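You operate a simulated robot arm through the tools that you are given. There is no shell and no other tool.

You are at the controls of a simulated robot arm. One attempt, no reset.

TASK
Tighten the four flange bolts in two passes, 25 then 50 N m.
Fine: each pass by their numbers; blue driver, no red lamp, back in its dock; black clamp bolts untouched.

It is judged by the outcome, as a careful person would: the job done as asked, and still so three seconds after it is handed in. It fails if anything else is knocked over, pushed out of place, dropped, spilled or broken.

THE ROBOT
A 7-joint arm with a three-finger gripper, fixed in place. Base frame: the origin is on the floor under the middle of its stand, x ahead of it, y to its left, z up; the work surface is at about z = 861. Lengths are in mm, angles in rad, forces in N, time in s.
It reaches about 1342 mm from its shoulder. Its first joint turns from -2.897 to 2.897 rad. Payload 2.69 kg.
Tool frame: the origin (TCP) lies between the finger pads and is the grasp point; the fingertips stand 30 mm ahead of it; z points along the fingers, y is the line along which they close. The gripper opens to 128 mm; its body begins 117 mm behind the TCP.
Orientation is that of the tool frame in the base frame, as [roll, pitch, yaw] about the fixed x, y, z axes, in that order (R = Rz(yaw) Ry(pitch) Rx(roll)). With the fingers straight down and closing along the base's y, the tool's x points along the base's -x, its y along +y and its z along -z.

THE INTERFACE
- The arm moves only by the tool play_rows. Its argument "rows" is a list of rows, each an object of numbers (a shift or turn left out is 0, a gripper value left out holds the last): "tx", "ty", "tz": the shift along the tool's x, y, z in units of 30 mm (1.0 is 30 mm); "wx", "wy", "wz": the turn, a rotation vector about the tool's x, y, z in units of 8 degrees (1.0 is 8 degrees); "grip": the finger opening in mm, from 0 to 128. In form: [{"tx": .., "ty": .., "tz": .., "wx": .., "wy": .., "wz": .., "grip": ..}, ...]. A call has 1 to 20 rows; each row shifts and turns the commanded pose from where the row before left it, along the tool's axes as they then stand. A call with a number of a shift or a turn outside -1 to 1 is refused whole. A row lasts 0.2 s, in which the tool goes at most 50 mm and 0.15 rad; a call with a longer step from one row to the next is refused whole, and so is a gripper value outside its range. A pose out of reach is approached as far as the arm can. The call stops where the force on the tool passes 60 N (or 10 N more than at its start, if that is more) or the arm is blocked; 0.2 s more then pass. Each finger travels about 127 mm/s and halts on what it meets, pressing with about 27 N; the grip force reading is that of the motor and also rises with nothing between the fingers. The clock runs only during rows and for 0.2 s after the last one: add rows that do not move to give the fingers time. It gives the time, the measured TCP pose, the force on the tool (base axes), the opening and the grip force at its end, in the units of the frame above (readings bear some noise), with the torque about the TCP (base axes, N m) and any sound that the robot's microphone picked up, and new pictures: "show" is both (left out), scene, wrist or none.
- Cameras (640 x 400 px; columns grow to the right, rows downward): "scene" is fixed at [226.4, -660.8, 1564.7]; the picture's right is [0.96, -0.27, 0.00], its down [-0.11, -0.38, -0.92] and it looks along [0.25, 0.88, -0.40] (base axes); focal length 371 px, centre (320, 200). "wrist" rides on the gripper at [58, 54, -131] in the tool frame; the picture's right is [-0.68, 0.74, 0.00], its down [-0.62, -0.57, -0.55] and it looks along [-0.40, -0.37, 0.84] (tool axes); focal length 234 px, centre (320, 200). There is no depth. A picture from a camera that has moved, and an enlarged one, comes with that camera's place and axes in the base frame and with its lens. The place of the scene camera against the robot may be out by one fixed shift of up to 25 mm in any direction.
- slide_trunk(by): moves the trunk up (or, below 0, down) by that many mm; the arm rides with it, the base frame stays. It gives what a move gives, with no picture.
- inspect(camera, box): a new picture of the part [left, top, right, bottom] of that camera's present view, enlarged. The clock stands still meanwhile.
- sign_off(): hands the job in; it is judged then, once.

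Places have to be worked out from the pictures, the camera data and where the tool is seen. Open the gripper and draw the arm clear of the work before you hand the job in, unless the task says otherwise.

The tools are called after "Request:" by a JSON object that holds its "method" and its "body". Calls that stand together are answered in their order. play_rows: Moves the arm, as the interface text tells. Its arguments: {"type":"object","properties":{"rows":{"type":"array"},"show":{"type":"string","enum":["both","scene","wrist","none"]}},"required":["rows"]} The other tools are called the same way: slide_trunk (by) moves the trunk up or down; inspect (camera, box) takes an enlarged picture of a part of a camera's view; sign_off () hands the job in.

At the start:

```text
clock: 0.0
eef_pos: [598.6, 323.9, 1297.4]
orientation: [3.141, 0.001, 3.141]
force: [0.1, -0.6, 1.1]
wrist_torque: [0.0, -0.01, 0.04]
gripper_width: 127.9
grasp_force: 0.1
trunk travel left (down, up): [-150.0, 200.0]
```

scene: 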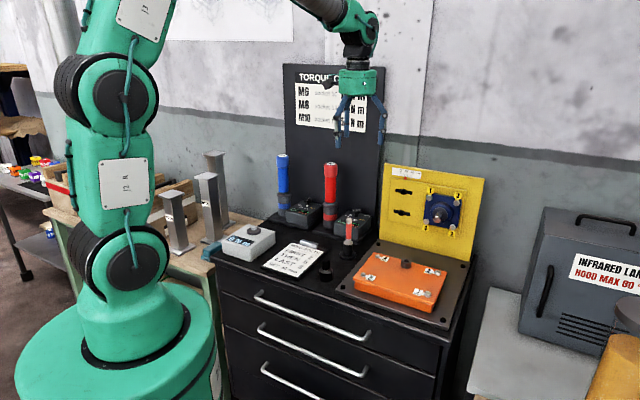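
wrist: 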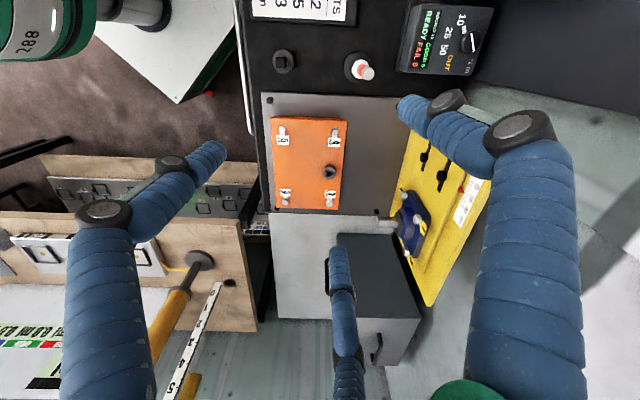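

I'll start by looking closely at the scene: the notes, the drivers, the flange and the docks.

Request:
{"method": "inspect", "body": {"camera": "scene", "box": [210, 140, 370, 290]}}

Request:
{"method": "inspect", "body": {"camera": "scene", "box": [330, 150, 490, 330]}}

Request:
{"method": "inspect", "body": {"camera": "scene", "box": [280, 60, 400, 140]}}

Request:
{"method": "inspect", "body": {"camera": "wrist", "box": [230, 0, 500, 120]}}

Request:
{"method": "inspect", "body": {"camera": "wrist", "box": [250, 80, 500, 300]}}

```text
2.67 times, centred on (290, 215) of scene
camera zoom: at [226.4, -660.8, 1564.7], right [0.96, -0.27, 0.0], down [-0.11, -0.38, -0.92], along [0.25, 0.88, -0.4], focal length 990 px, centre (400, 160)
```

zoom: 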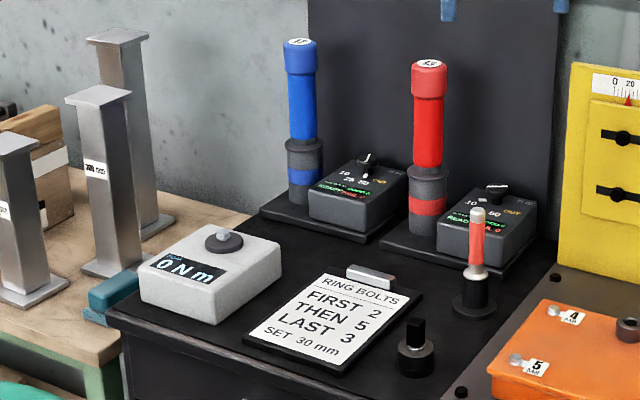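

```text
2.22 times, centred on (410, 240) of scene
camera zoom: at [226.4, -660.8, 1564.7], right [0.96, -0.27, 0.0], down [-0.11, -0.38, -0.92], along [0.25, 0.88, -0.4], focal length 825 px, centre (120, 111)
```

zoom: 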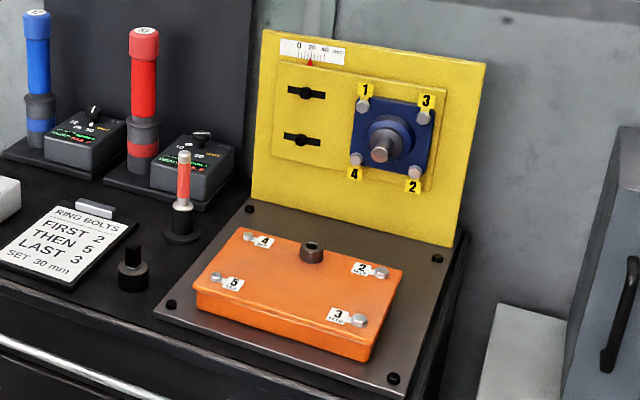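

```text
5.00 times, centred on (340, 100) of scene
camera zoom: at [226.4, -660.8, 1564.7], right [0.96, -0.27, 0.0], down [-0.11, -0.38, -0.92], along [0.25, 0.88, -0.4], focal length 1855 px, centre (220, 700)
```

zoom: 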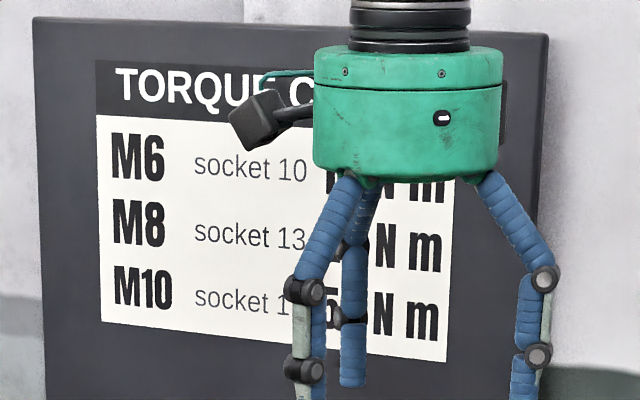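

```text
2.37 times, centred on (365, 60) of wrist
camera zoom: at [539.9, 377.6, 1427.9], right [0.68, 0.74, 0.0], down [0.62, -0.57, 0.55], along [0.4, -0.37, -0.84], focal length 555 px, centre (213, 532)
```

zoom: 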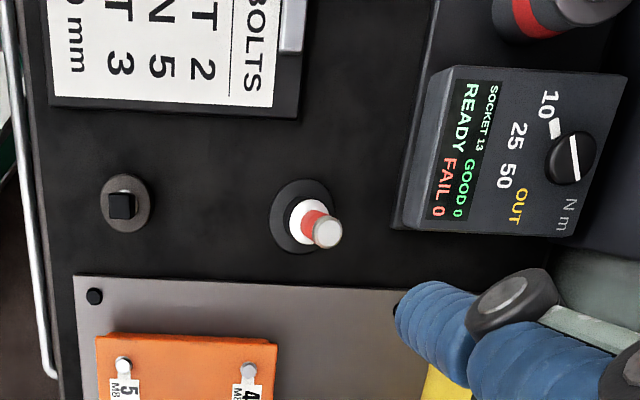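

```text
1.82 times, centred on (375, 190) of wrist
camera zoom: at [539.9, 377.6, 1427.9], right [0.68, 0.74, 0.0], down [0.62, -0.57, 0.55], along [0.4, -0.37, -0.84], focal length 426 px, centre (220, 218)
```

zoom: 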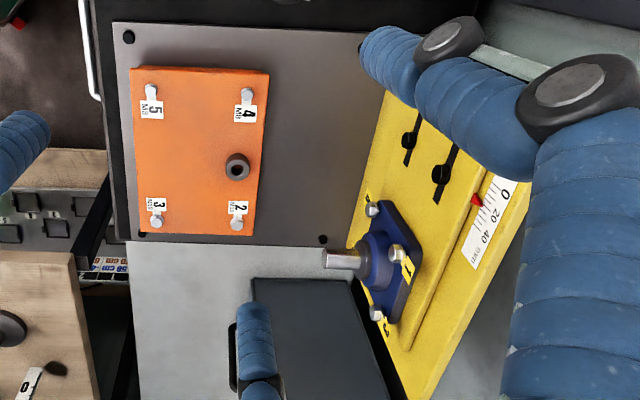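

The flange bolts are on the blue flange on the yellow upright, and the blue driver stands in its dock with a dial box beside it. I'll move the wrist camera across at a safe height, well above the driver tops at about z 1122, to see the blue driver's box and dial.

Request:
{"method": "play_rows", "body": {"rows": [{"ty": 0.9, "tx": 0.15}, {"ty": 0.9, "tx": 0.15}, {"ty": 0.9, "tx": 0.15}, {"ty": 0.9, "tx": 0.15}, {"ty": 0.9, "tx": 0.15}, {"ty": 0.9, "tx": 0.15}, {"ty": 0.9, "tx": 0.15}, {"ty": 0.9, "tx": 0.15}, {"ty": 0.9, "tx": 0.15}], "show": "both"}}

```text
clock: 2.0
eef_pos: [558.4, 567.9, 1296.9]
orientation: [3.141, -0.002, -3.141]
force: [-0.2, -0.5, 0.1]
wrist_torque: [-0.02, -0.03, -0.02]
gripper_width: 127.9
grasp_force: 0.0
trunk travel left (down, up): [-150.0, 200.0]
camera wrist: at [499.3, 621.9, 1427.5], right [0.68, 0.74, 0.0], down [0.62, -0.56, 0.55], along [0.4, -0.37, -0.84], focal length 234 px, centre (320, 200)
```

scene: 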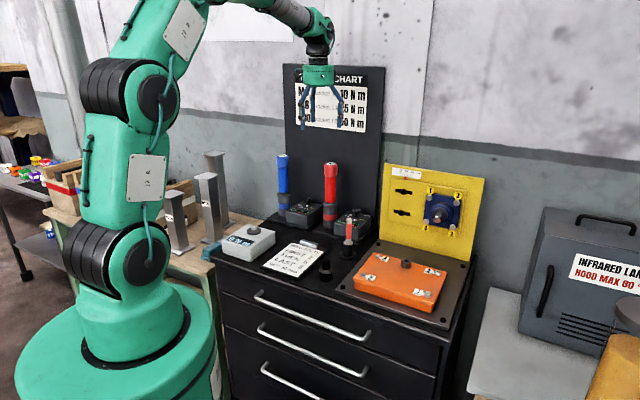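
wrist: 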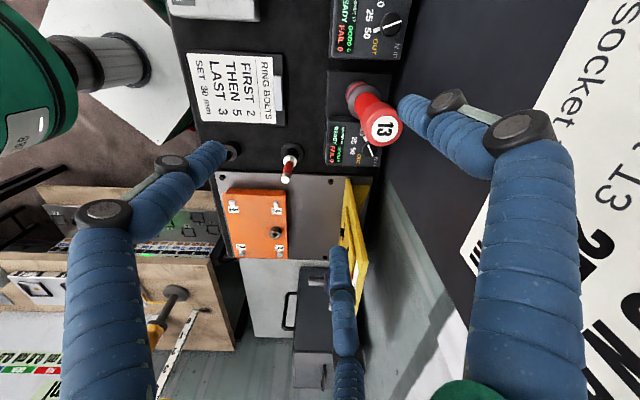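

The wrist view catches the blue dial box at its top edge. I'll shift further along -x/+y to bring the blue driver and its box into view.

Request:
{"method": "play_rows", "body": {"rows": [{"ty": 0.8, "tx": 0.9}, {"ty": 0.8, "tx": 0.9}, {"ty": 0.8, "tx": 0.9}, {"ty": 0.8, "tx": 0.9}, {"ty": 0.4, "tx": 0.4}], "show": "wrist"}}

Request:
{"method": "inspect", "body": {"camera": "wrist", "box": [300, 0, 460, 100]}}

Request:
{"method": "inspect", "body": {"camera": "wrist", "box": [300, 60, 460, 200]}}

```text
clock: 3.2
eef_pos: [439.2, 675.1, 1296.9]
orientation: [-3.14, -0.001, -3.141]
force: [-0.4, 0.4, 0.5]
wrist_torque: [-0.02, 0.0, -0.03]
gripper_width: 127.9
grasp_force: 0.1
trunk travel left (down, up): [-150.0, 200.0]
camera wrist: at [380.5, 728.6, 1427.6], right [0.68, 0.74, 0.0], down [0.62, -0.56, 0.55], along [0.4, -0.37, -0.84], focal length 234 px, centre (320, 200)
```

wrist: 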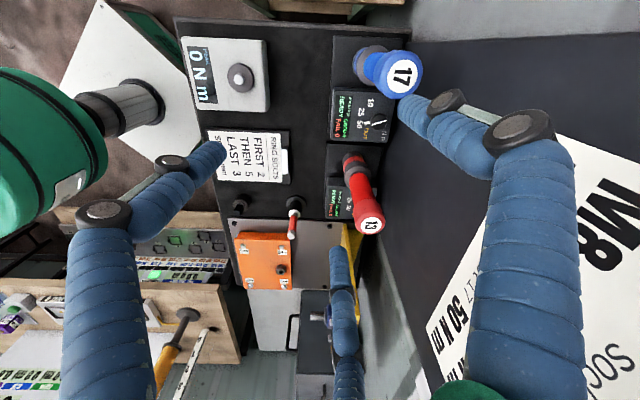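

```text
4.00 times, centred on (380, 50) of wrist
camera zoom: at [380.5, 728.6, 1427.6], right [0.68, 0.74, 0.0], down [0.62, -0.56, 0.55], along [0.4, -0.37, -0.84], focal length 937 px, centre (80, 800)
```

zoom: 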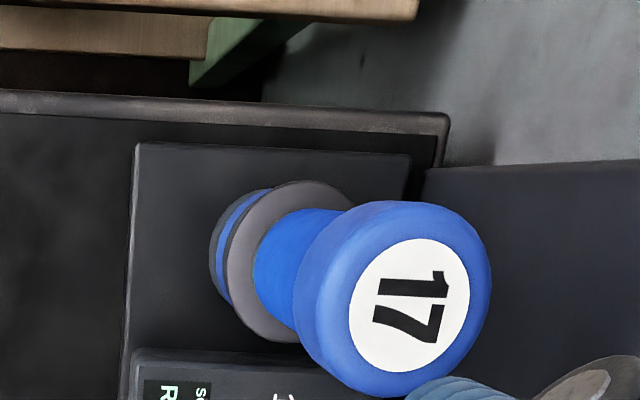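

```text
2.86 times, centred on (380, 130) of wrist
camera zoom: at [380.5, 728.6, 1427.6], right [0.68, 0.74, 0.0], down [0.62, -0.56, 0.55], along [0.4, -0.37, -0.84], focal length 669 px, centre (149, 400)
```

zoom: 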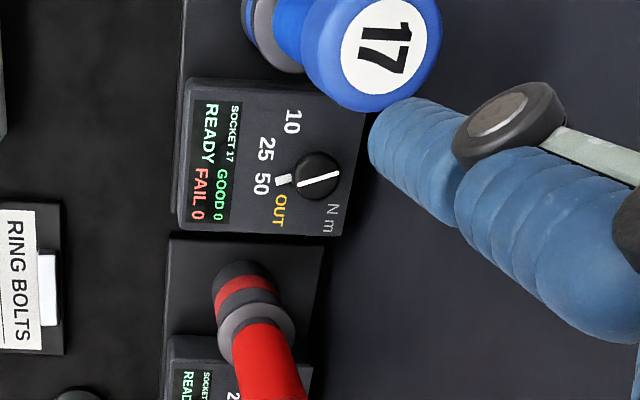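

Blue driver is number 17; its dial seems to point at 50 (white tab). I'll zoom both cameras on the dial box to read the pointer and find the tilt of its face.

Request:
{"method": "inspect", "body": {"camera": "wrist", "box": [335, 80, 405, 125]}}

Request:
{"method": "inspect", "body": {"camera": "scene", "box": [270, 180, 330, 235]}}

Request:
{"method": "inspect", "body": {"camera": "wrist", "box": [325, 140, 395, 230]}}

Request:
{"method": "inspect", "body": {"camera": "scene", "box": [385, 160, 485, 250]}}

```text
8.89 times, centred on (370, 102) of wrist
camera zoom: at [380.5, 728.6, 1427.6], right [0.68, 0.74, 0.0], down [0.62, -0.56, 0.55], along [0.4, -0.37, -0.84], focal length 2082 px, centre (-124, 1067)
```

zoom: 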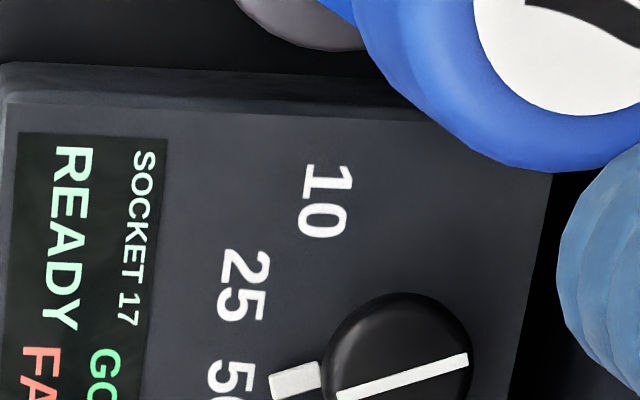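

```text
7.27 times, centred on (300, 208) of scene
camera zoom: at [226.4, -660.8, 1564.7], right [0.96, -0.27, 0.0], down [-0.11, -0.38, -0.92], along [0.25, 0.88, -0.4], focal length 2699 px, centre (466, 146)
```

zoom: 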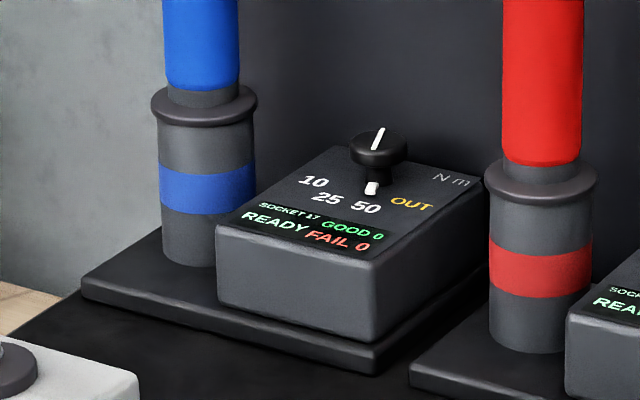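

```text
4.44 times, centred on (360, 185) of wrist
camera zoom: at [380.5, 728.6, 1427.6], right [0.68, 0.74, 0.0], down [0.62, -0.56, 0.55], along [0.4, -0.37, -0.84], focal length 1041 px, centre (142, 267)
```

zoom: 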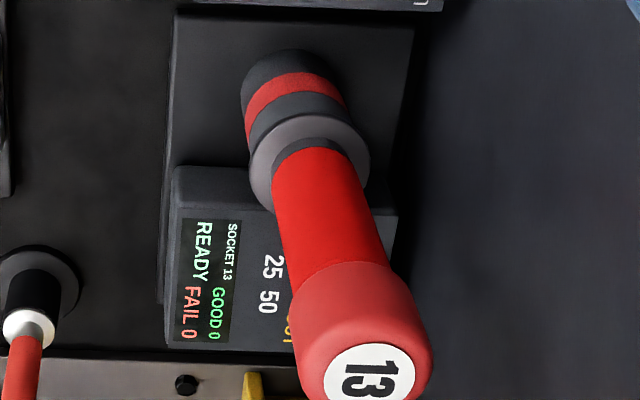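

```text
4.44 times, centred on (435, 205) of scene
camera zoom: at [226.4, -660.8, 1564.7], right [0.96, -0.27, 0.0], down [-0.11, -0.38, -0.92], along [0.25, 0.88, -0.4], focal length 1649 px, centre (-191, 178)
```

zoom: 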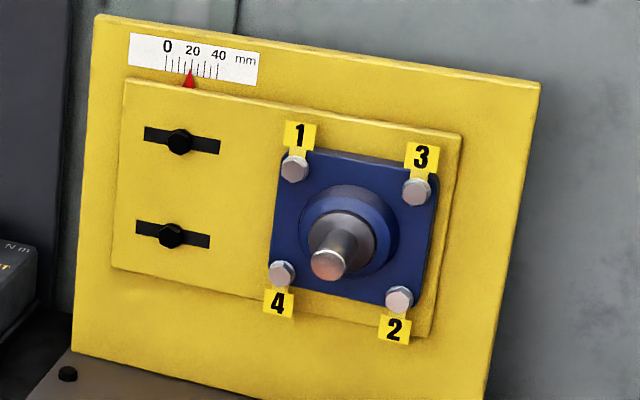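

The dial knob is a mushroom on a level box face at roughly (556, 733, 936), pointing at 50, and the driver is only about 100 mm to its left. I'll turn the wrist 120° so the camera faces the bench front and stays clear of the driver, staying high.

Request:
{"method": "play_rows", "body": {"rows": [{"wz": -1}, {"wz": -1}, {"wz": -1}, {"wz": -1}, {"wz": -1}, {"wz": -1}, {"wz": -1}, {"wz": -1}, {"wz": -1}, {"wz": -1}, {"wz": -1}, {"wz": -1}, {"wz": -1}, {"wz": -1}, {"wz": -1}], "show": "both"}}

```text
clock: 6.4
eef_pos: [438.1, 674.3, 1297.3]
orientation: [-3.141, 0.0, -1.042]
force: [0.0, 1.5, -0.2]
wrist_torque: [0.01, 0.02, -0.01]
gripper_width: 128.0
grasp_force: 0.0
trunk travel left (down, up): [-150.0, 200.0]
camera wrist: at [421.0, 597.1, 1427.9], right [-0.98, 0.21, 0.0], down [0.18, 0.82, 0.55], along [0.12, 0.54, -0.84], focal length 234 px, centre (320, 200)
```

scene: 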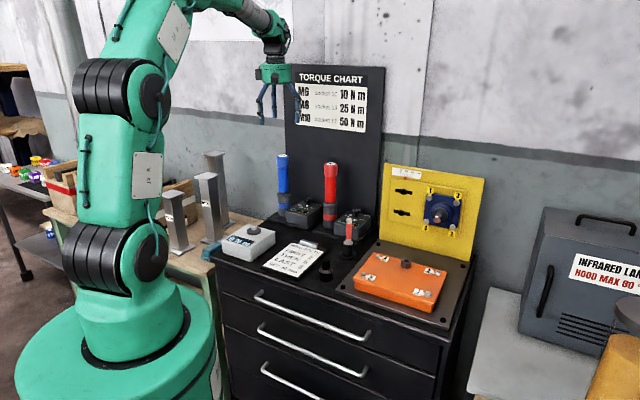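
wrist: 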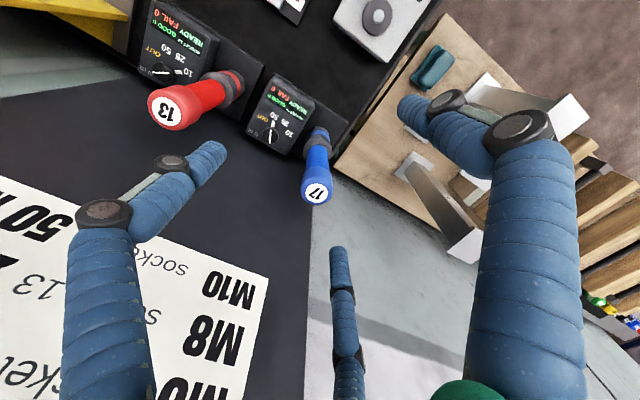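

Triangulating puts the blue driver's cap top at about (466, 781, 1117). I'll zoom in on the dial and dock from this second viewpoint.

Request:
{"method": "inspect", "body": {"camera": "wrist", "box": [230, 70, 350, 210]}}

Request:
{"method": "inspect", "body": {"camera": "wrist", "box": [245, 105, 305, 155]}}

```text
2.86 times, centred on (290, 140) of wrist
camera zoom: at [421.0, 597.1, 1427.9], right [-0.98, 0.21, 0.0], down [0.18, 0.82, 0.55], along [0.12, 0.54, -0.84], focal length 669 px, centre (406, 371)
```

zoom: 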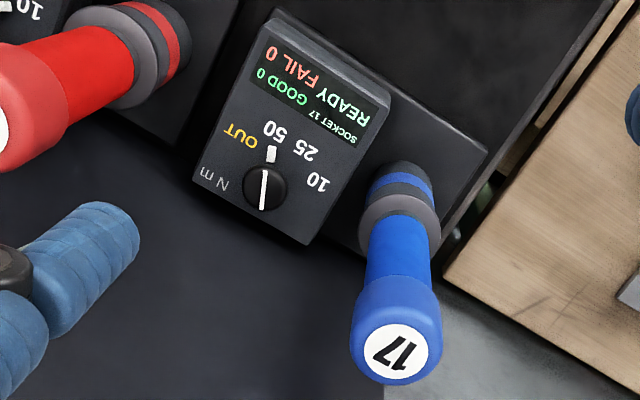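

```text
8.00 times, centred on (275, 130) of wrist
camera zoom: at [421.0, 597.1, 1427.9], right [-0.98, 0.21, 0.0], down [0.18, 0.82, 0.55], along [0.12, 0.54, -0.84], focal length 1873 px, centre (680, 760)
```

zoom: 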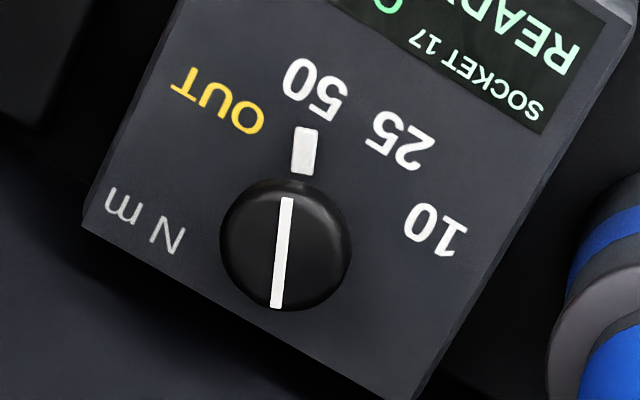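

Refined estimates: dial knob top about (564, 734, 908), box back edge behind it, and the chart board's face only about 47 mm behind the knob and 79 mm behind the driver axis. I need to know how bulky the wrist is, so I'll zoom on the gripper in the scene view.

Request:
{"method": "inspect", "body": {"camera": "scene", "box": [190, 0, 350, 140]}}

Request:
{"method": "inspect", "body": {"camera": "scene", "box": [260, 140, 400, 260]}}

```text
2.86 times, centred on (270, 70) of scene
camera zoom: at [226.4, -660.8, 1564.7], right [0.96, -0.27, 0.0], down [-0.11, -0.38, -0.92], along [0.25, 0.88, -0.4], focal length 1060 px, centre (463, 571)
```

zoom: 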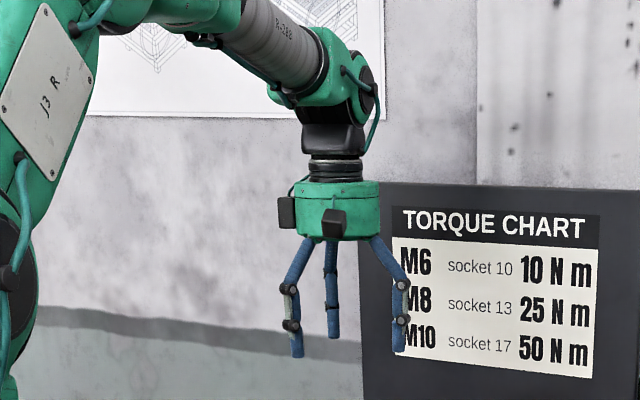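

```text
3.33 times, centred on (330, 200) of scene
camera zoom: at [226.4, -660.8, 1564.7], right [0.96, -0.27, 0.0], down [-0.11, -0.38, -0.92], along [0.25, 0.88, -0.4], focal length 1237 px, centre (287, 200)
```

zoom: 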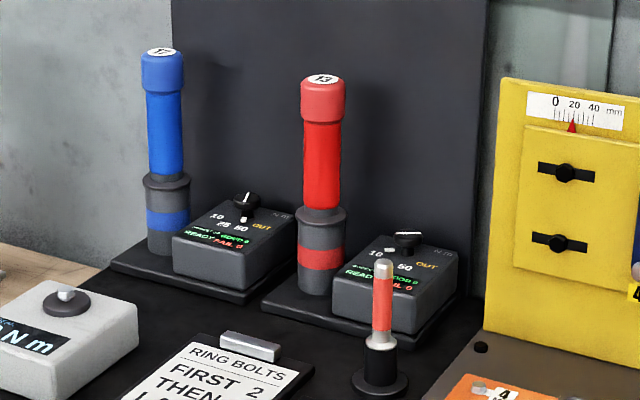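

Label geometry: 10, 25, 50 and OUT sit at about 40° steps around the knob and the pointer is on 50, so it has to go 40° clockwise for 25. I'll tilt the tool about 15° so its body leans to the bench front, clear of the chart board and both drivers. Then I'll narrow the fingers and stop above the knob along the tool axis for a closer look.

Request:
{"method": "play_rows", "body": {"rows": [{"wz": -0.8, "grip": 50}, {"wz": -0.76}, {"wx": 0.766, "wy": -0.54}, {"wx": 0.766, "wy": -0.54}, {"tx": 0.853, "ty": -0.393, "tz": 0.794}, {"tx": 0.853, "ty": -0.393, "tz": 0.794}, {"tx": 0.853, "ty": -0.393, "tz": 0.794}, {"tx": 0.853, "ty": -0.393, "tz": 0.794}, {}], "show": "both"}}

Request:
{"method": "inspect", "body": {"camera": "wrist", "box": [200, 60, 440, 260]}}

```text
clock: 8.4
eef_pos: [547.4, 656.5, 1199.9]
orientation: [-2.926, 0.151, -0.813]
force: [0.8, 0.3, -0.3]
wrist_torque: [-0.01, 0.05, 0.05]
gripper_width: 50.1
grasp_force: 0.1
trunk travel left (down, up): [-150.0, 200.0]
camera wrist: at [540.2, 547.3, 1306.1], right [-1.0, 0.01, -0.05], down [-0.04, 0.67, 0.74], along [0.04, 0.74, -0.67], focal length 234 px, centre (320, 200)
```

scene: 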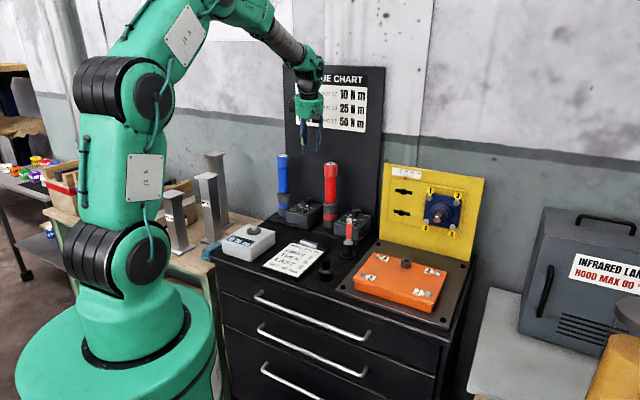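
wrist: 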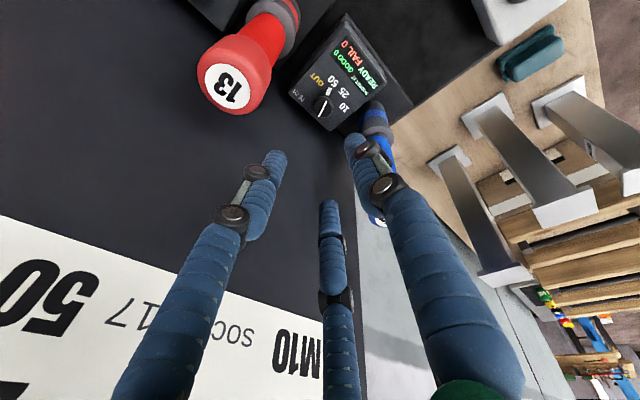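

```text
2.00 times, centred on (320, 160) of wrist
camera zoom: at [540.2, 547.3, 1306.1], right [-1.0, 0.01, -0.05], down [-0.04, 0.67, 0.74], along [0.04, 0.74, -0.67], focal length 468 px, centre (320, 280)
```

zoom: 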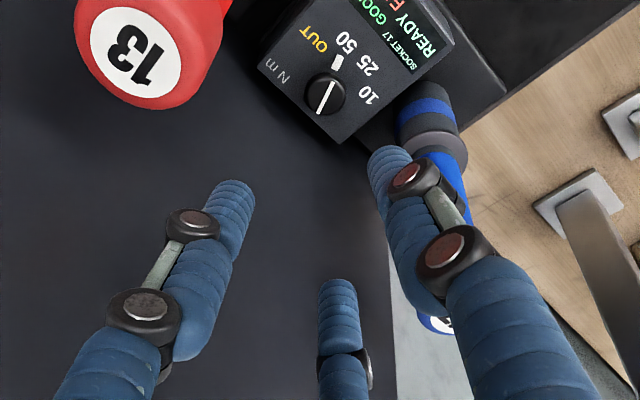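

The tool axis already points close to the knob; combining the three views puts the knob top at about (562, 735, 913) and the red driver at (624, 620). I'll advance 150 mm along the tool axis and look again.

Request:
{"method": "play_rows", "body": {"rows": [{"tz": 1}, {"tz": 1}, {"tz": 1}, {"tz": 1}, {"tz": 1}, {}], "show": "both"}}

Request:
{"method": "inspect", "body": {"camera": "wrist", "box": [240, 60, 400, 200]}}

Request:
{"method": "inspect", "body": {"camera": "scene", "box": [260, 100, 360, 240]}}

```text
clock: 9.8
eef_pos: [556.1, 693.5, 1054.8]
orientation: [-2.927, 0.151, -0.811]
force: [-0.2, -0.7, -0.1]
wrist_torque: [-0.02, 0.05, 0.01]
gripper_width: 50.1
grasp_force: 0.1
trunk travel left (down, up): [-150.0, 200.0]
camera wrist: at [549.1, 584.1, 1160.5], right [-1.0, 0.01, -0.05], down [-0.04, 0.67, 0.74], along [0.04, 0.74, -0.67], focal length 234 px, centre (320, 200)
```

scene: 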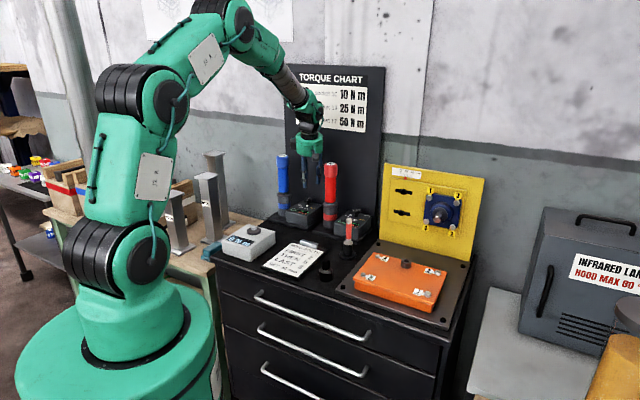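
wrist: 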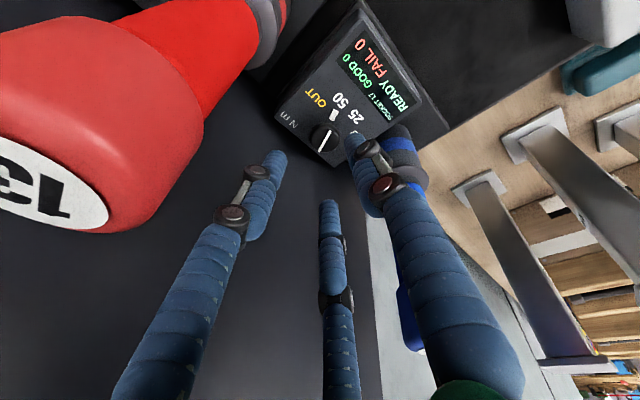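

```text
2.86 times, centred on (320, 130) of wrist
camera zoom: at [549.1, 584.1, 1160.5], right [-1.0, 0.01, -0.05], down [-0.04, 0.67, 0.74], along [0.04, 0.74, -0.67], focal length 669 px, centre (320, 400)
```

zoom: 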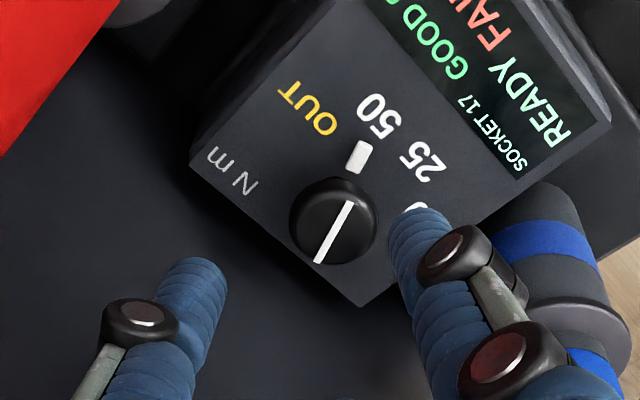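

```text
2.86 times, centred on (310, 170) of scene
camera zoom: at [226.4, -660.8, 1564.7], right [0.96, -0.27, 0.0], down [-0.11, -0.38, -0.92], along [0.25, 0.88, -0.4], focal length 1060 px, centre (349, 286)
```

zoom: 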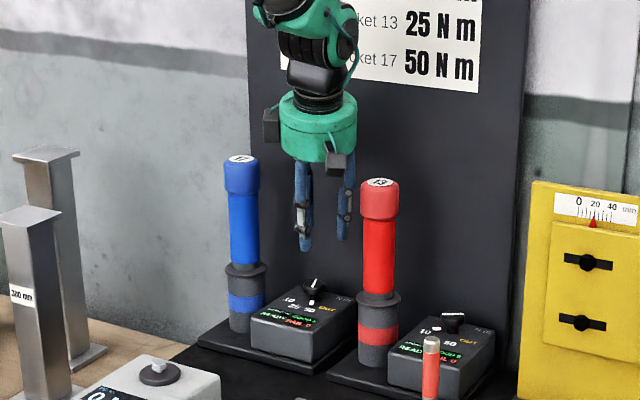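

Re-solving all views together, the knob fits best at about (557, 735, 930) with the box top near 908. I'll shift about 9 mm sideways to centre it and advance only 70 mm, still above the knob, to check.

Request:
{"method": "play_rows", "body": {"rows": [{"tx": -0.316, "ty": -0.016, "tz": 0.05}, {"tz": 0.8}, {"tz": 0.8}, {"tz": 0.73}, {}], "show": "both"}}

Request:
{"method": "inspect", "body": {"camera": "wrist", "box": [240, 80, 400, 220]}}

Request:
{"method": "inspect", "body": {"camera": "scene", "box": [260, 130, 350, 230]}}

```text
clock: 11.0
eef_pos: [553.9, 718.5, 987.9]
orientation: [-2.926, 0.15, -0.812]
force: [0.0, 0.4, -0.2]
wrist_torque: [0.04, 0.05, -0.02]
gripper_width: 50.1
grasp_force: 0.0
trunk travel left (down, up): [-150.0, 200.0]
camera wrist: at [547.0, 608.9, 1093.5], right [-1.0, 0.01, -0.05], down [-0.04, 0.67, 0.74], along [0.04, 0.74, -0.67], focal length 234 px, centre (320, 200)
```

scene: 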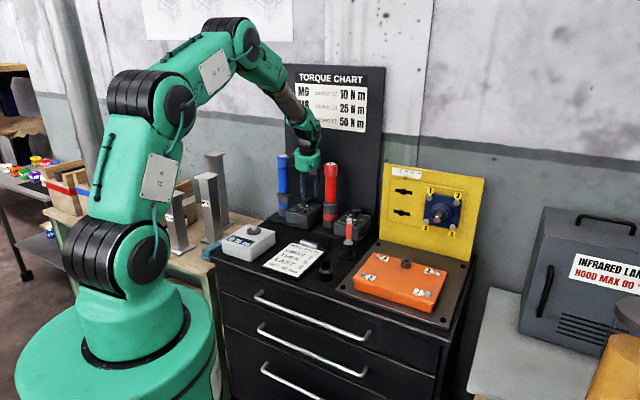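
wrist: 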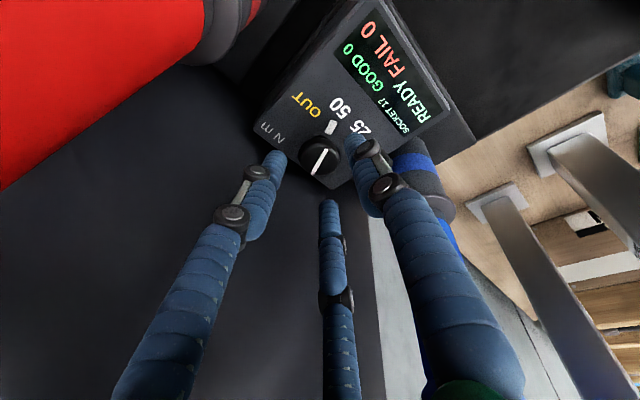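

```text
2.86 times, centred on (320, 150) of wrist
camera zoom: at [547.0, 608.9, 1093.5], right [-1.0, 0.01, -0.05], down [-0.04, 0.67, 0.74], along [0.04, 0.74, -0.67], focal length 669 px, centre (320, 343)
```

zoom: 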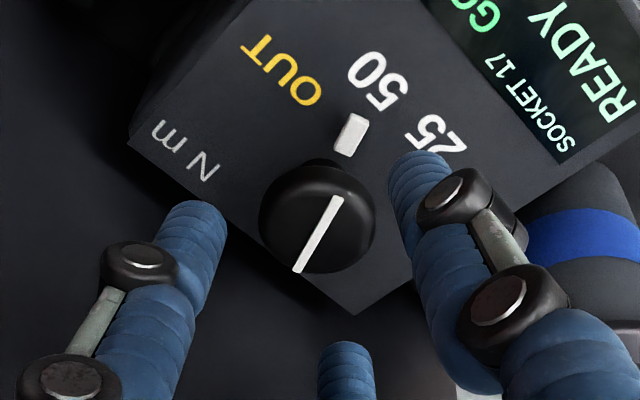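

```text
4.00 times, centred on (305, 180) of scene
camera zoom: at [226.4, -660.8, 1564.7], right [0.96, -0.27, 0.0], down [-0.11, -0.38, -0.92], along [0.25, 0.88, -0.4], focal length 1484 px, centre (380, 280)
```

zoom: 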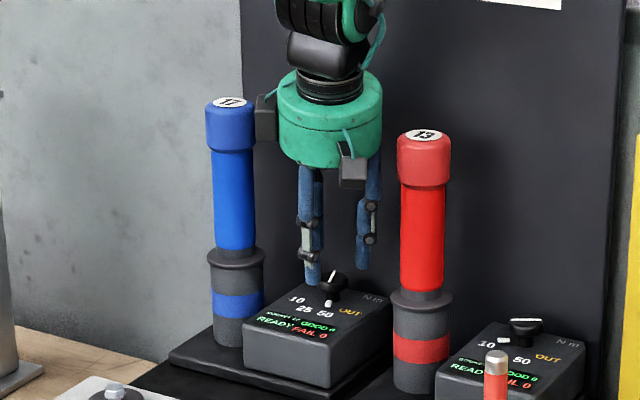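

The knob (about 35 mm wide) is now nearly centred on the tool axis at about (557.5, 734.5, 934). I'll close in 28 mm more with a slight centring shift and check forces before gripping.

Request:
{"method": "play_rows", "body": {"rows": [{"tx": -0.036, "ty": -0.032, "tz": 0.45}, {"tz": 0.5}, {}], "show": "wrist"}}

Request:
{"method": "inspect", "body": {"camera": "wrist", "box": [240, 100, 400, 240]}}

Request:
{"method": "inspect", "body": {"camera": "scene", "box": [280, 170, 340, 225]}}

```text
clock: 11.8
eef_pos: [556.6, 728.6, 960.9]
orientation: [-2.928, 0.15, -0.812]
force: [-0.1, -0.5, 0.1]
wrist_torque: [-0.03, -0.01, 0.02]
gripper_width: 50.4
grasp_force: 0.0
trunk travel left (down, up): [-150.0, 200.0]
camera wrist: at [548.9, 618.0, 1066.6], right [-1.0, 0.01, -0.05], down [-0.04, 0.67, 0.74], along [0.04, 0.74, -0.67], focal length 234 px, centre (320, 200)
```

wrist: 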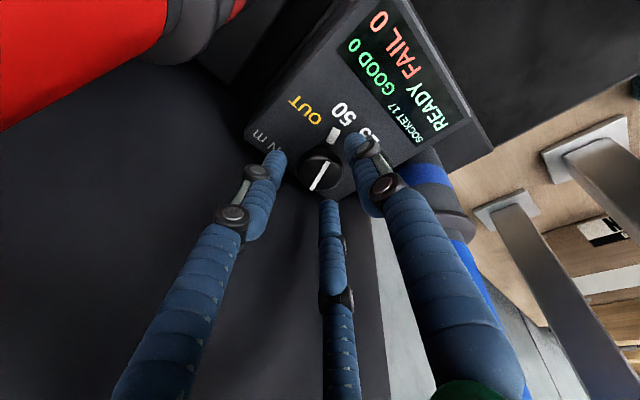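

```text
2.86 times, centred on (320, 170) of wrist
camera zoom: at [548.9, 618.0, 1066.6], right [-1.0, 0.01, -0.05], down [-0.04, 0.67, 0.74], along [0.04, 0.74, -0.67], focal length 669 px, centre (320, 286)
```

zoom: 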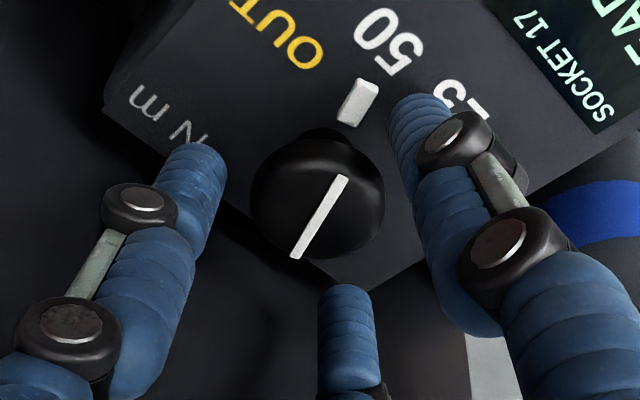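

```text
7.27 times, centred on (310, 198) of scene
camera zoom: at [226.4, -660.8, 1564.7], right [0.96, -0.27, 0.0], down [-0.11, -0.38, -0.92], along [0.25, 0.88, -0.4], focal length 2699 px, centre (393, 218)
```

zoom: 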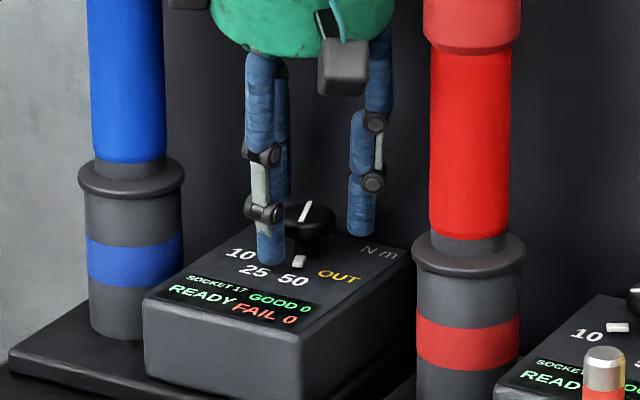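

Best fit now puts the knob top at z ≈ 939, so the fingertips already flank it. I'll go down 4 mm more and close gently on the knob.

Request:
{"method": "play_rows", "body": {"rows": [{"tz": 0.14}, {"grip": 25}, {}, {}], "show": "both"}}

Request:
{"method": "inspect", "body": {"camera": "wrist", "box": [240, 100, 400, 240]}}

Request:
{"method": "inspect", "body": {"camera": "scene", "box": [280, 170, 340, 225]}}

```text
clock: 12.8
eef_pos: [555.0, 727.6, 956.1]
orientation: [-2.927, 0.149, -0.814]
force: [1.8, -0.6, -0.4]
wrist_torque: [0.1, -0.14, -0.01]
gripper_width: 36.2
grasp_force: 26.5
trunk travel left (down, up): [-150.0, 200.0]
camera wrist: at [548.8, 618.9, 1062.1], right [-1.0, 0.01, -0.05], down [-0.04, 0.67, 0.74], along [0.04, 0.74, -0.67], focal length 234 px, centre (320, 200)
```

scene: 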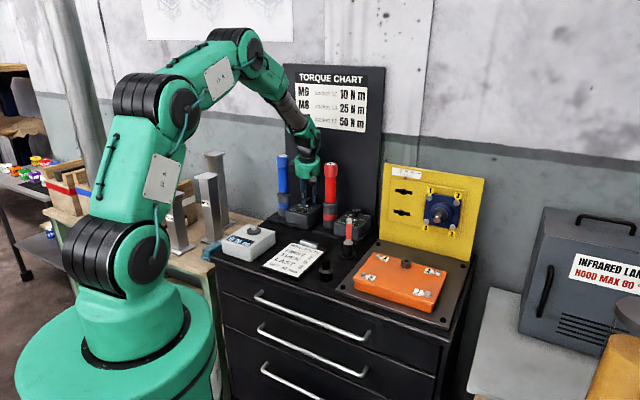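
wrist: 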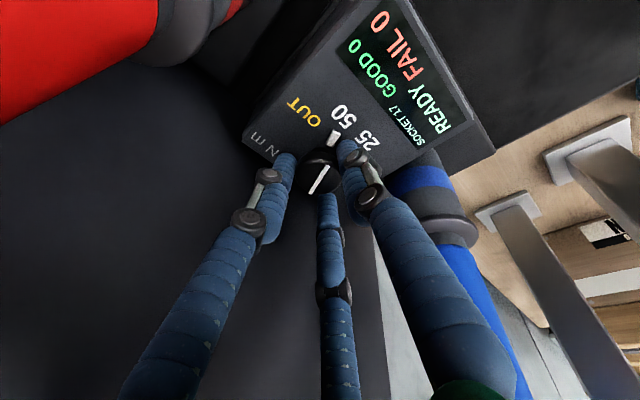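

```text
2.86 times, centred on (320, 170) of wrist
camera zoom: at [548.8, 618.9, 1062.1], right [-1.0, 0.01, -0.05], down [-0.04, 0.67, 0.74], along [0.04, 0.74, -0.67], focal length 669 px, centre (320, 286)
```

zoom: 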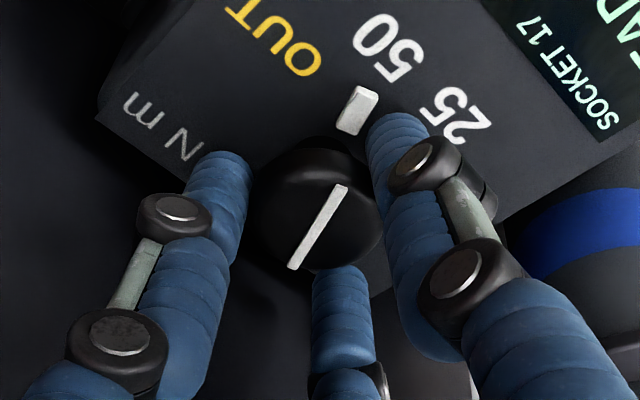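

```text
7.27 times, centred on (310, 198) of scene
camera zoom: at [226.4, -660.8, 1564.7], right [0.96, -0.27, 0.0], down [-0.11, -0.38, -0.92], along [0.25, 0.88, -0.4], focal length 2699 px, centre (393, 218)
```

zoom: 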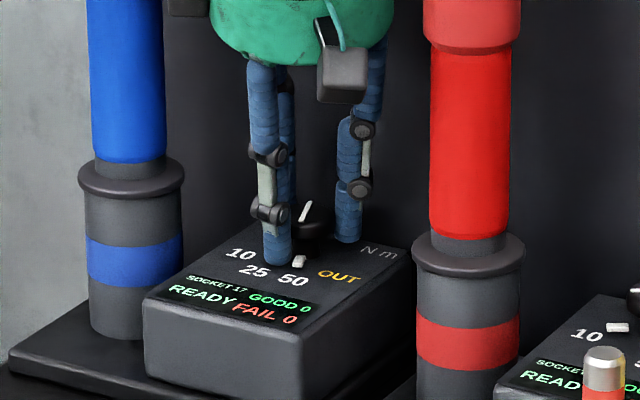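

The knob is gripped (36 mm, 26 N, almost no side force). I'll turn it 20° clockwise about the vertical in three small rows and look.

Request:
{"method": "play_rows", "body": {"rows": [{"wx": 0.124, "wy": 0.176, "wz": 0.805, "tx": -0.022, "ty": 0.01}, {"wx": 0.124, "wy": 0.176, "wz": 0.805, "tx": -0.022, "ty": 0.01}, {"wx": 0.124, "wy": 0.176, "wz": 0.805, "tx": -0.022, "ty": 0.01}, {}], "show": "both"}}

Request:
{"method": "inspect", "body": {"camera": "wrist", "box": [240, 100, 400, 240]}}

Request:
{"method": "inspect", "body": {"camera": "scene", "box": [270, 150, 350, 225]}}

```text
clock: 13.8
eef_pos: [554.5, 729.6, 956.7]
orientation: [-2.929, 0.149, -1.162]
force: [18.3, -13.3, -0.6]
wrist_torque: [-0.16, -0.38, -0.05]
gripper_width: 35.6
grasp_force: 26.9
trunk travel left (down, up): [-150.0, 200.0]
camera wrist: at [510.3, 628.6, 1062.3], right [-0.94, 0.35, -0.05], down [0.2, 0.64, 0.74], along [0.29, 0.68, -0.67], focal length 234 px, centre (320, 200)
```

scene: 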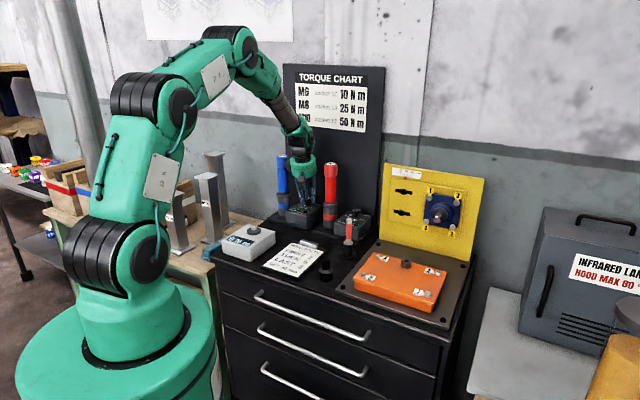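
wrist: 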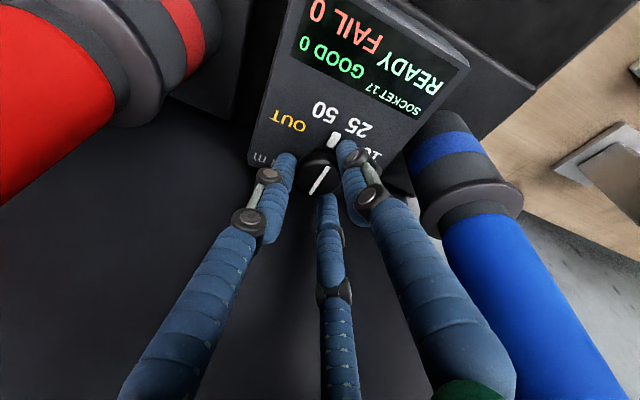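

```text
2.86 times, centred on (320, 170) of wrist
camera zoom: at [510.3, 628.6, 1062.3], right [-0.94, 0.35, -0.05], down [0.2, 0.64, 0.74], along [0.29, 0.68, -0.67], focal length 669 px, centre (320, 286)
```

zoom: 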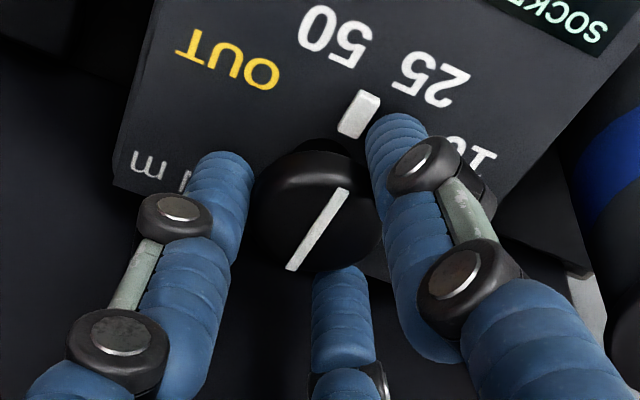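

```text
5.33 times, centred on (310, 188) of scene
camera zoom: at [226.4, -660.8, 1564.7], right [0.96, -0.27, 0.0], down [-0.11, -0.38, -0.92], along [0.25, 0.88, -0.4], focal length 1979 px, centre (373, 267)
```

zoom: 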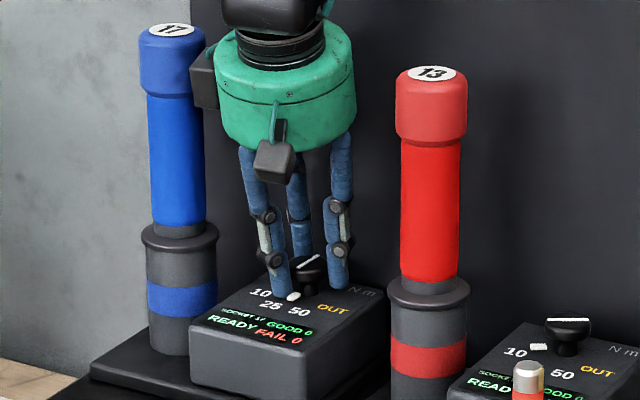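

The pointer moved exactly with the fingers and is now midway between 50 and 25. To keep the left-hand box on the gripper away from the blue driver, I'll do the second 20° as a spin about the tool axis. I'll lean back slightly and ease off the side force as it turns.

Request:
{"method": "play_rows", "body": {"rows": [{"wx": -0.121, "wy": -0.091, "wz": 0.833, "tx": 0.026, "ty": -0.019}, {"wx": -0.121, "wy": -0.091, "wz": 0.833, "tx": 0.026, "ty": -0.019}, {"wx": -0.121, "wy": -0.091, "wz": 0.833, "tx": 0.026, "ty": -0.019}, {}], "show": "both"}}

Request:
{"method": "inspect", "body": {"camera": "wrist", "box": [240, 100, 400, 240]}}

Request:
{"method": "inspect", "body": {"camera": "scene", "box": [270, 150, 350, 225]}}

```text
clock: 14.8
eef_pos: [554.7, 727.4, 956.6]
orientation: [-3.046, 0.244, -1.508]
force: [3.1, -20.1, 0.3]
wrist_torque: [-0.32, 0.12, -0.04]
gripper_width: 33.8
grasp_force: 26.8
trunk travel left (down, up): [-150.0, 200.0]
camera wrist: at [495.1, 636.9, 1063.8], right [-0.77, 0.63, 0.1], down [0.48, 0.49, 0.73], along [0.41, 0.61, -0.68], focal length 234 px, centre (320, 200)
```

scene: 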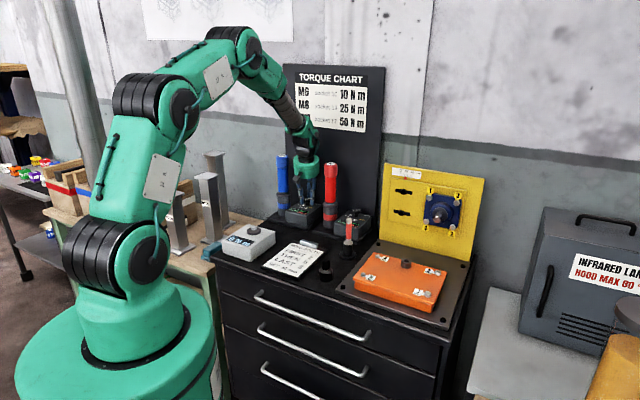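
wrist: 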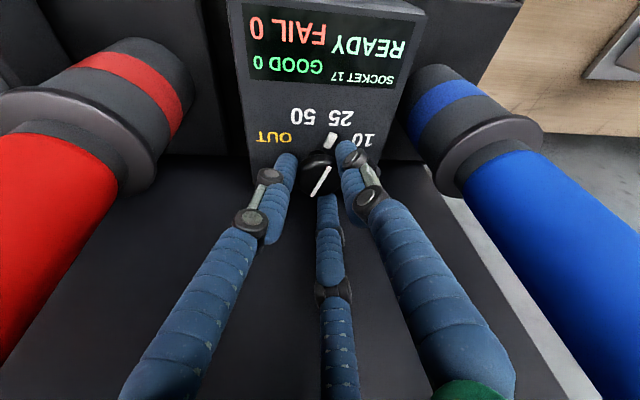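

```text
2.86 times, centred on (320, 170) of wrist
camera zoom: at [495.1, 636.9, 1063.8], right [-0.77, 0.63, 0.1], down [0.48, 0.49, 0.73], along [0.41, 0.61, -0.68], focal length 669 px, centre (320, 286)
```

zoom: 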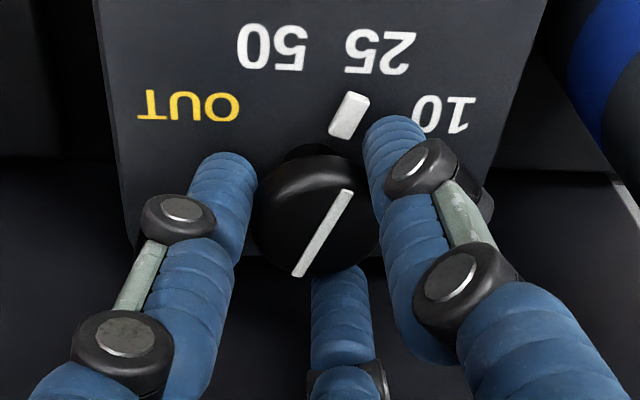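

```text
5.33 times, centred on (310, 188) of scene
camera zoom: at [226.4, -660.8, 1564.7], right [0.96, -0.27, 0.0], down [-0.11, -0.38, -0.92], along [0.25, 0.88, -0.4], focal length 1979 px, centre (373, 267)
```

zoom: 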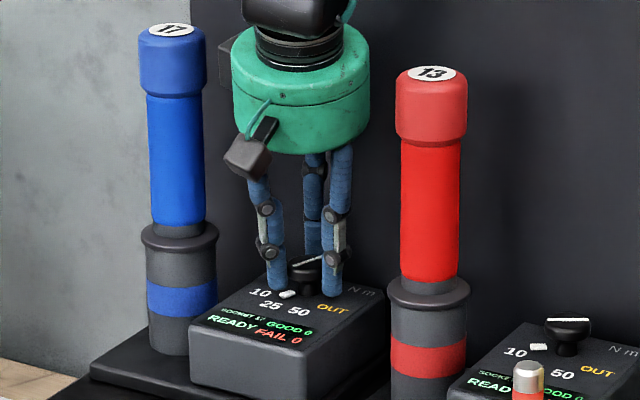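

The pointer now lines up with the 25 mark. I'll open slightly and back straight out along the tool axis, then view the dial.

Request:
{"method": "play_rows", "body": {"rows": [{"grip": 46}, {}, {"tz": -0.5}, {"tz": -1}, {"tz": -1}, {"tz": -1}, {"tz": -1}, {"tz": -1}, {"tz": -1}, {"tz": -1}], "show": "wrist"}}

Request:
{"method": "inspect", "body": {"camera": "wrist", "box": [260, 40, 420, 160]}}

Request:
{"method": "inspect", "body": {"camera": "scene", "box": [270, 180, 330, 235]}}

```text
clock: 17.0
eef_pos: [536.2, 672.1, 1173.1]
orientation: [-3.045, 0.243, -1.508]
force: [0.2, -0.4, 0.7]
wrist_torque: [0.0, 0.0, 0.01]
gripper_width: 46.0
grasp_force: 0.0
trunk travel left (down, up): [-150.0, 200.0]
camera wrist: at [475.9, 581.6, 1280.7], right [-0.77, 0.63, 0.09], down [0.48, 0.49, 0.73], along [0.41, 0.61, -0.68], focal length 234 px, centre (320, 200)
```

wrist: 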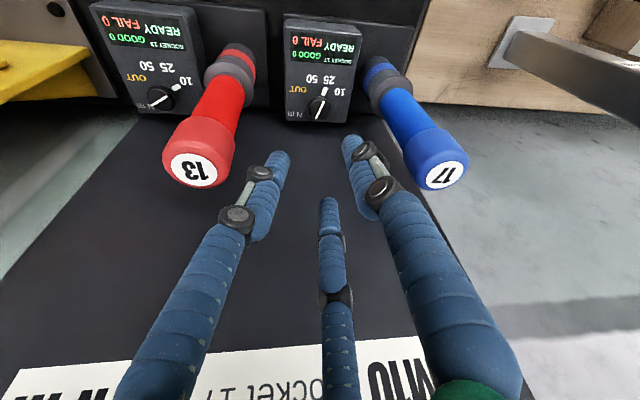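

```text
3.33 times, centred on (340, 100) of wrist
camera zoom: at [475.9, 581.6, 1280.7], right [-0.77, 0.63, 0.09], down [0.48, 0.49, 0.73], along [0.41, 0.61, -0.68], focal length 781 px, centre (253, 533)
```

zoom: 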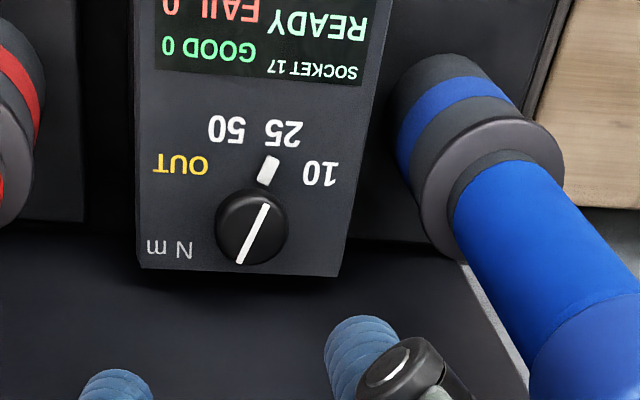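

```text
7.27 times, centred on (300, 208) of scene
camera zoom: at [226.4, -660.8, 1564.7], right [0.96, -0.27, 0.0], down [-0.11, -0.38, -0.92], along [0.25, 0.88, -0.4], focal length 2699 px, centre (466, 146)
```

zoom: 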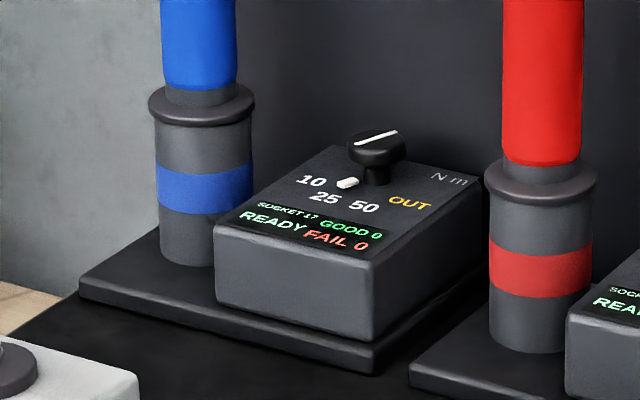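

The dial reads 25 (within about 2° of the mark) and the panel still shows READY, GOOD 0, FAIL 0. The blue driver's cap centre solves to (466, 781, 1119). I'll straighten the tool to vertical, roll it so no finger faces the chart board, and open for the handle.

Request:
{"method": "play_rows", "body": {"rows": [{"wx": -0.335, "wy": 0.876, "tz": -0.3}, {"wx": -0.335, "wy": 0.876, "tz": -0.3}, {"wz": -1, "grip": 78}, {"wz": -1}, {"wz": -1}, {"wz": -1}, {"wz": -1}, {}], "show": "both"}}

```text
clock: 18.8
eef_pos: [536.3, 669.0, 1191.4]
orientation: [3.14, -0.001, -0.818]
force: [-0.7, -0.1, -0.2]
wrist_torque: [0.01, 0.0, 0.0]
gripper_width: 78.1
grasp_force: 0.0
trunk travel left (down, up): [-150.0, 200.0]
camera wrist: at [536.6, 590.9, 1322.3], right [-1.0, -0.01, 0.0], down [-0.01, 0.84, 0.55], along [0.0, 0.55, -0.84], focal length 234 px, centre (320, 200)
```

scene: 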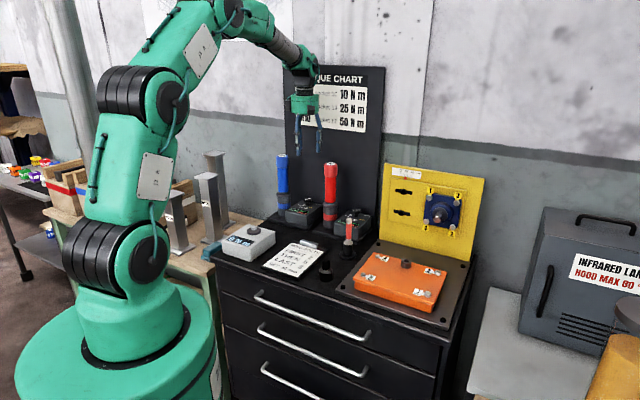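
wrist: 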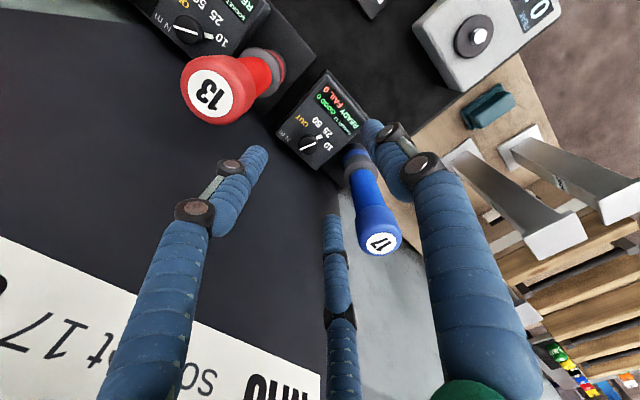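

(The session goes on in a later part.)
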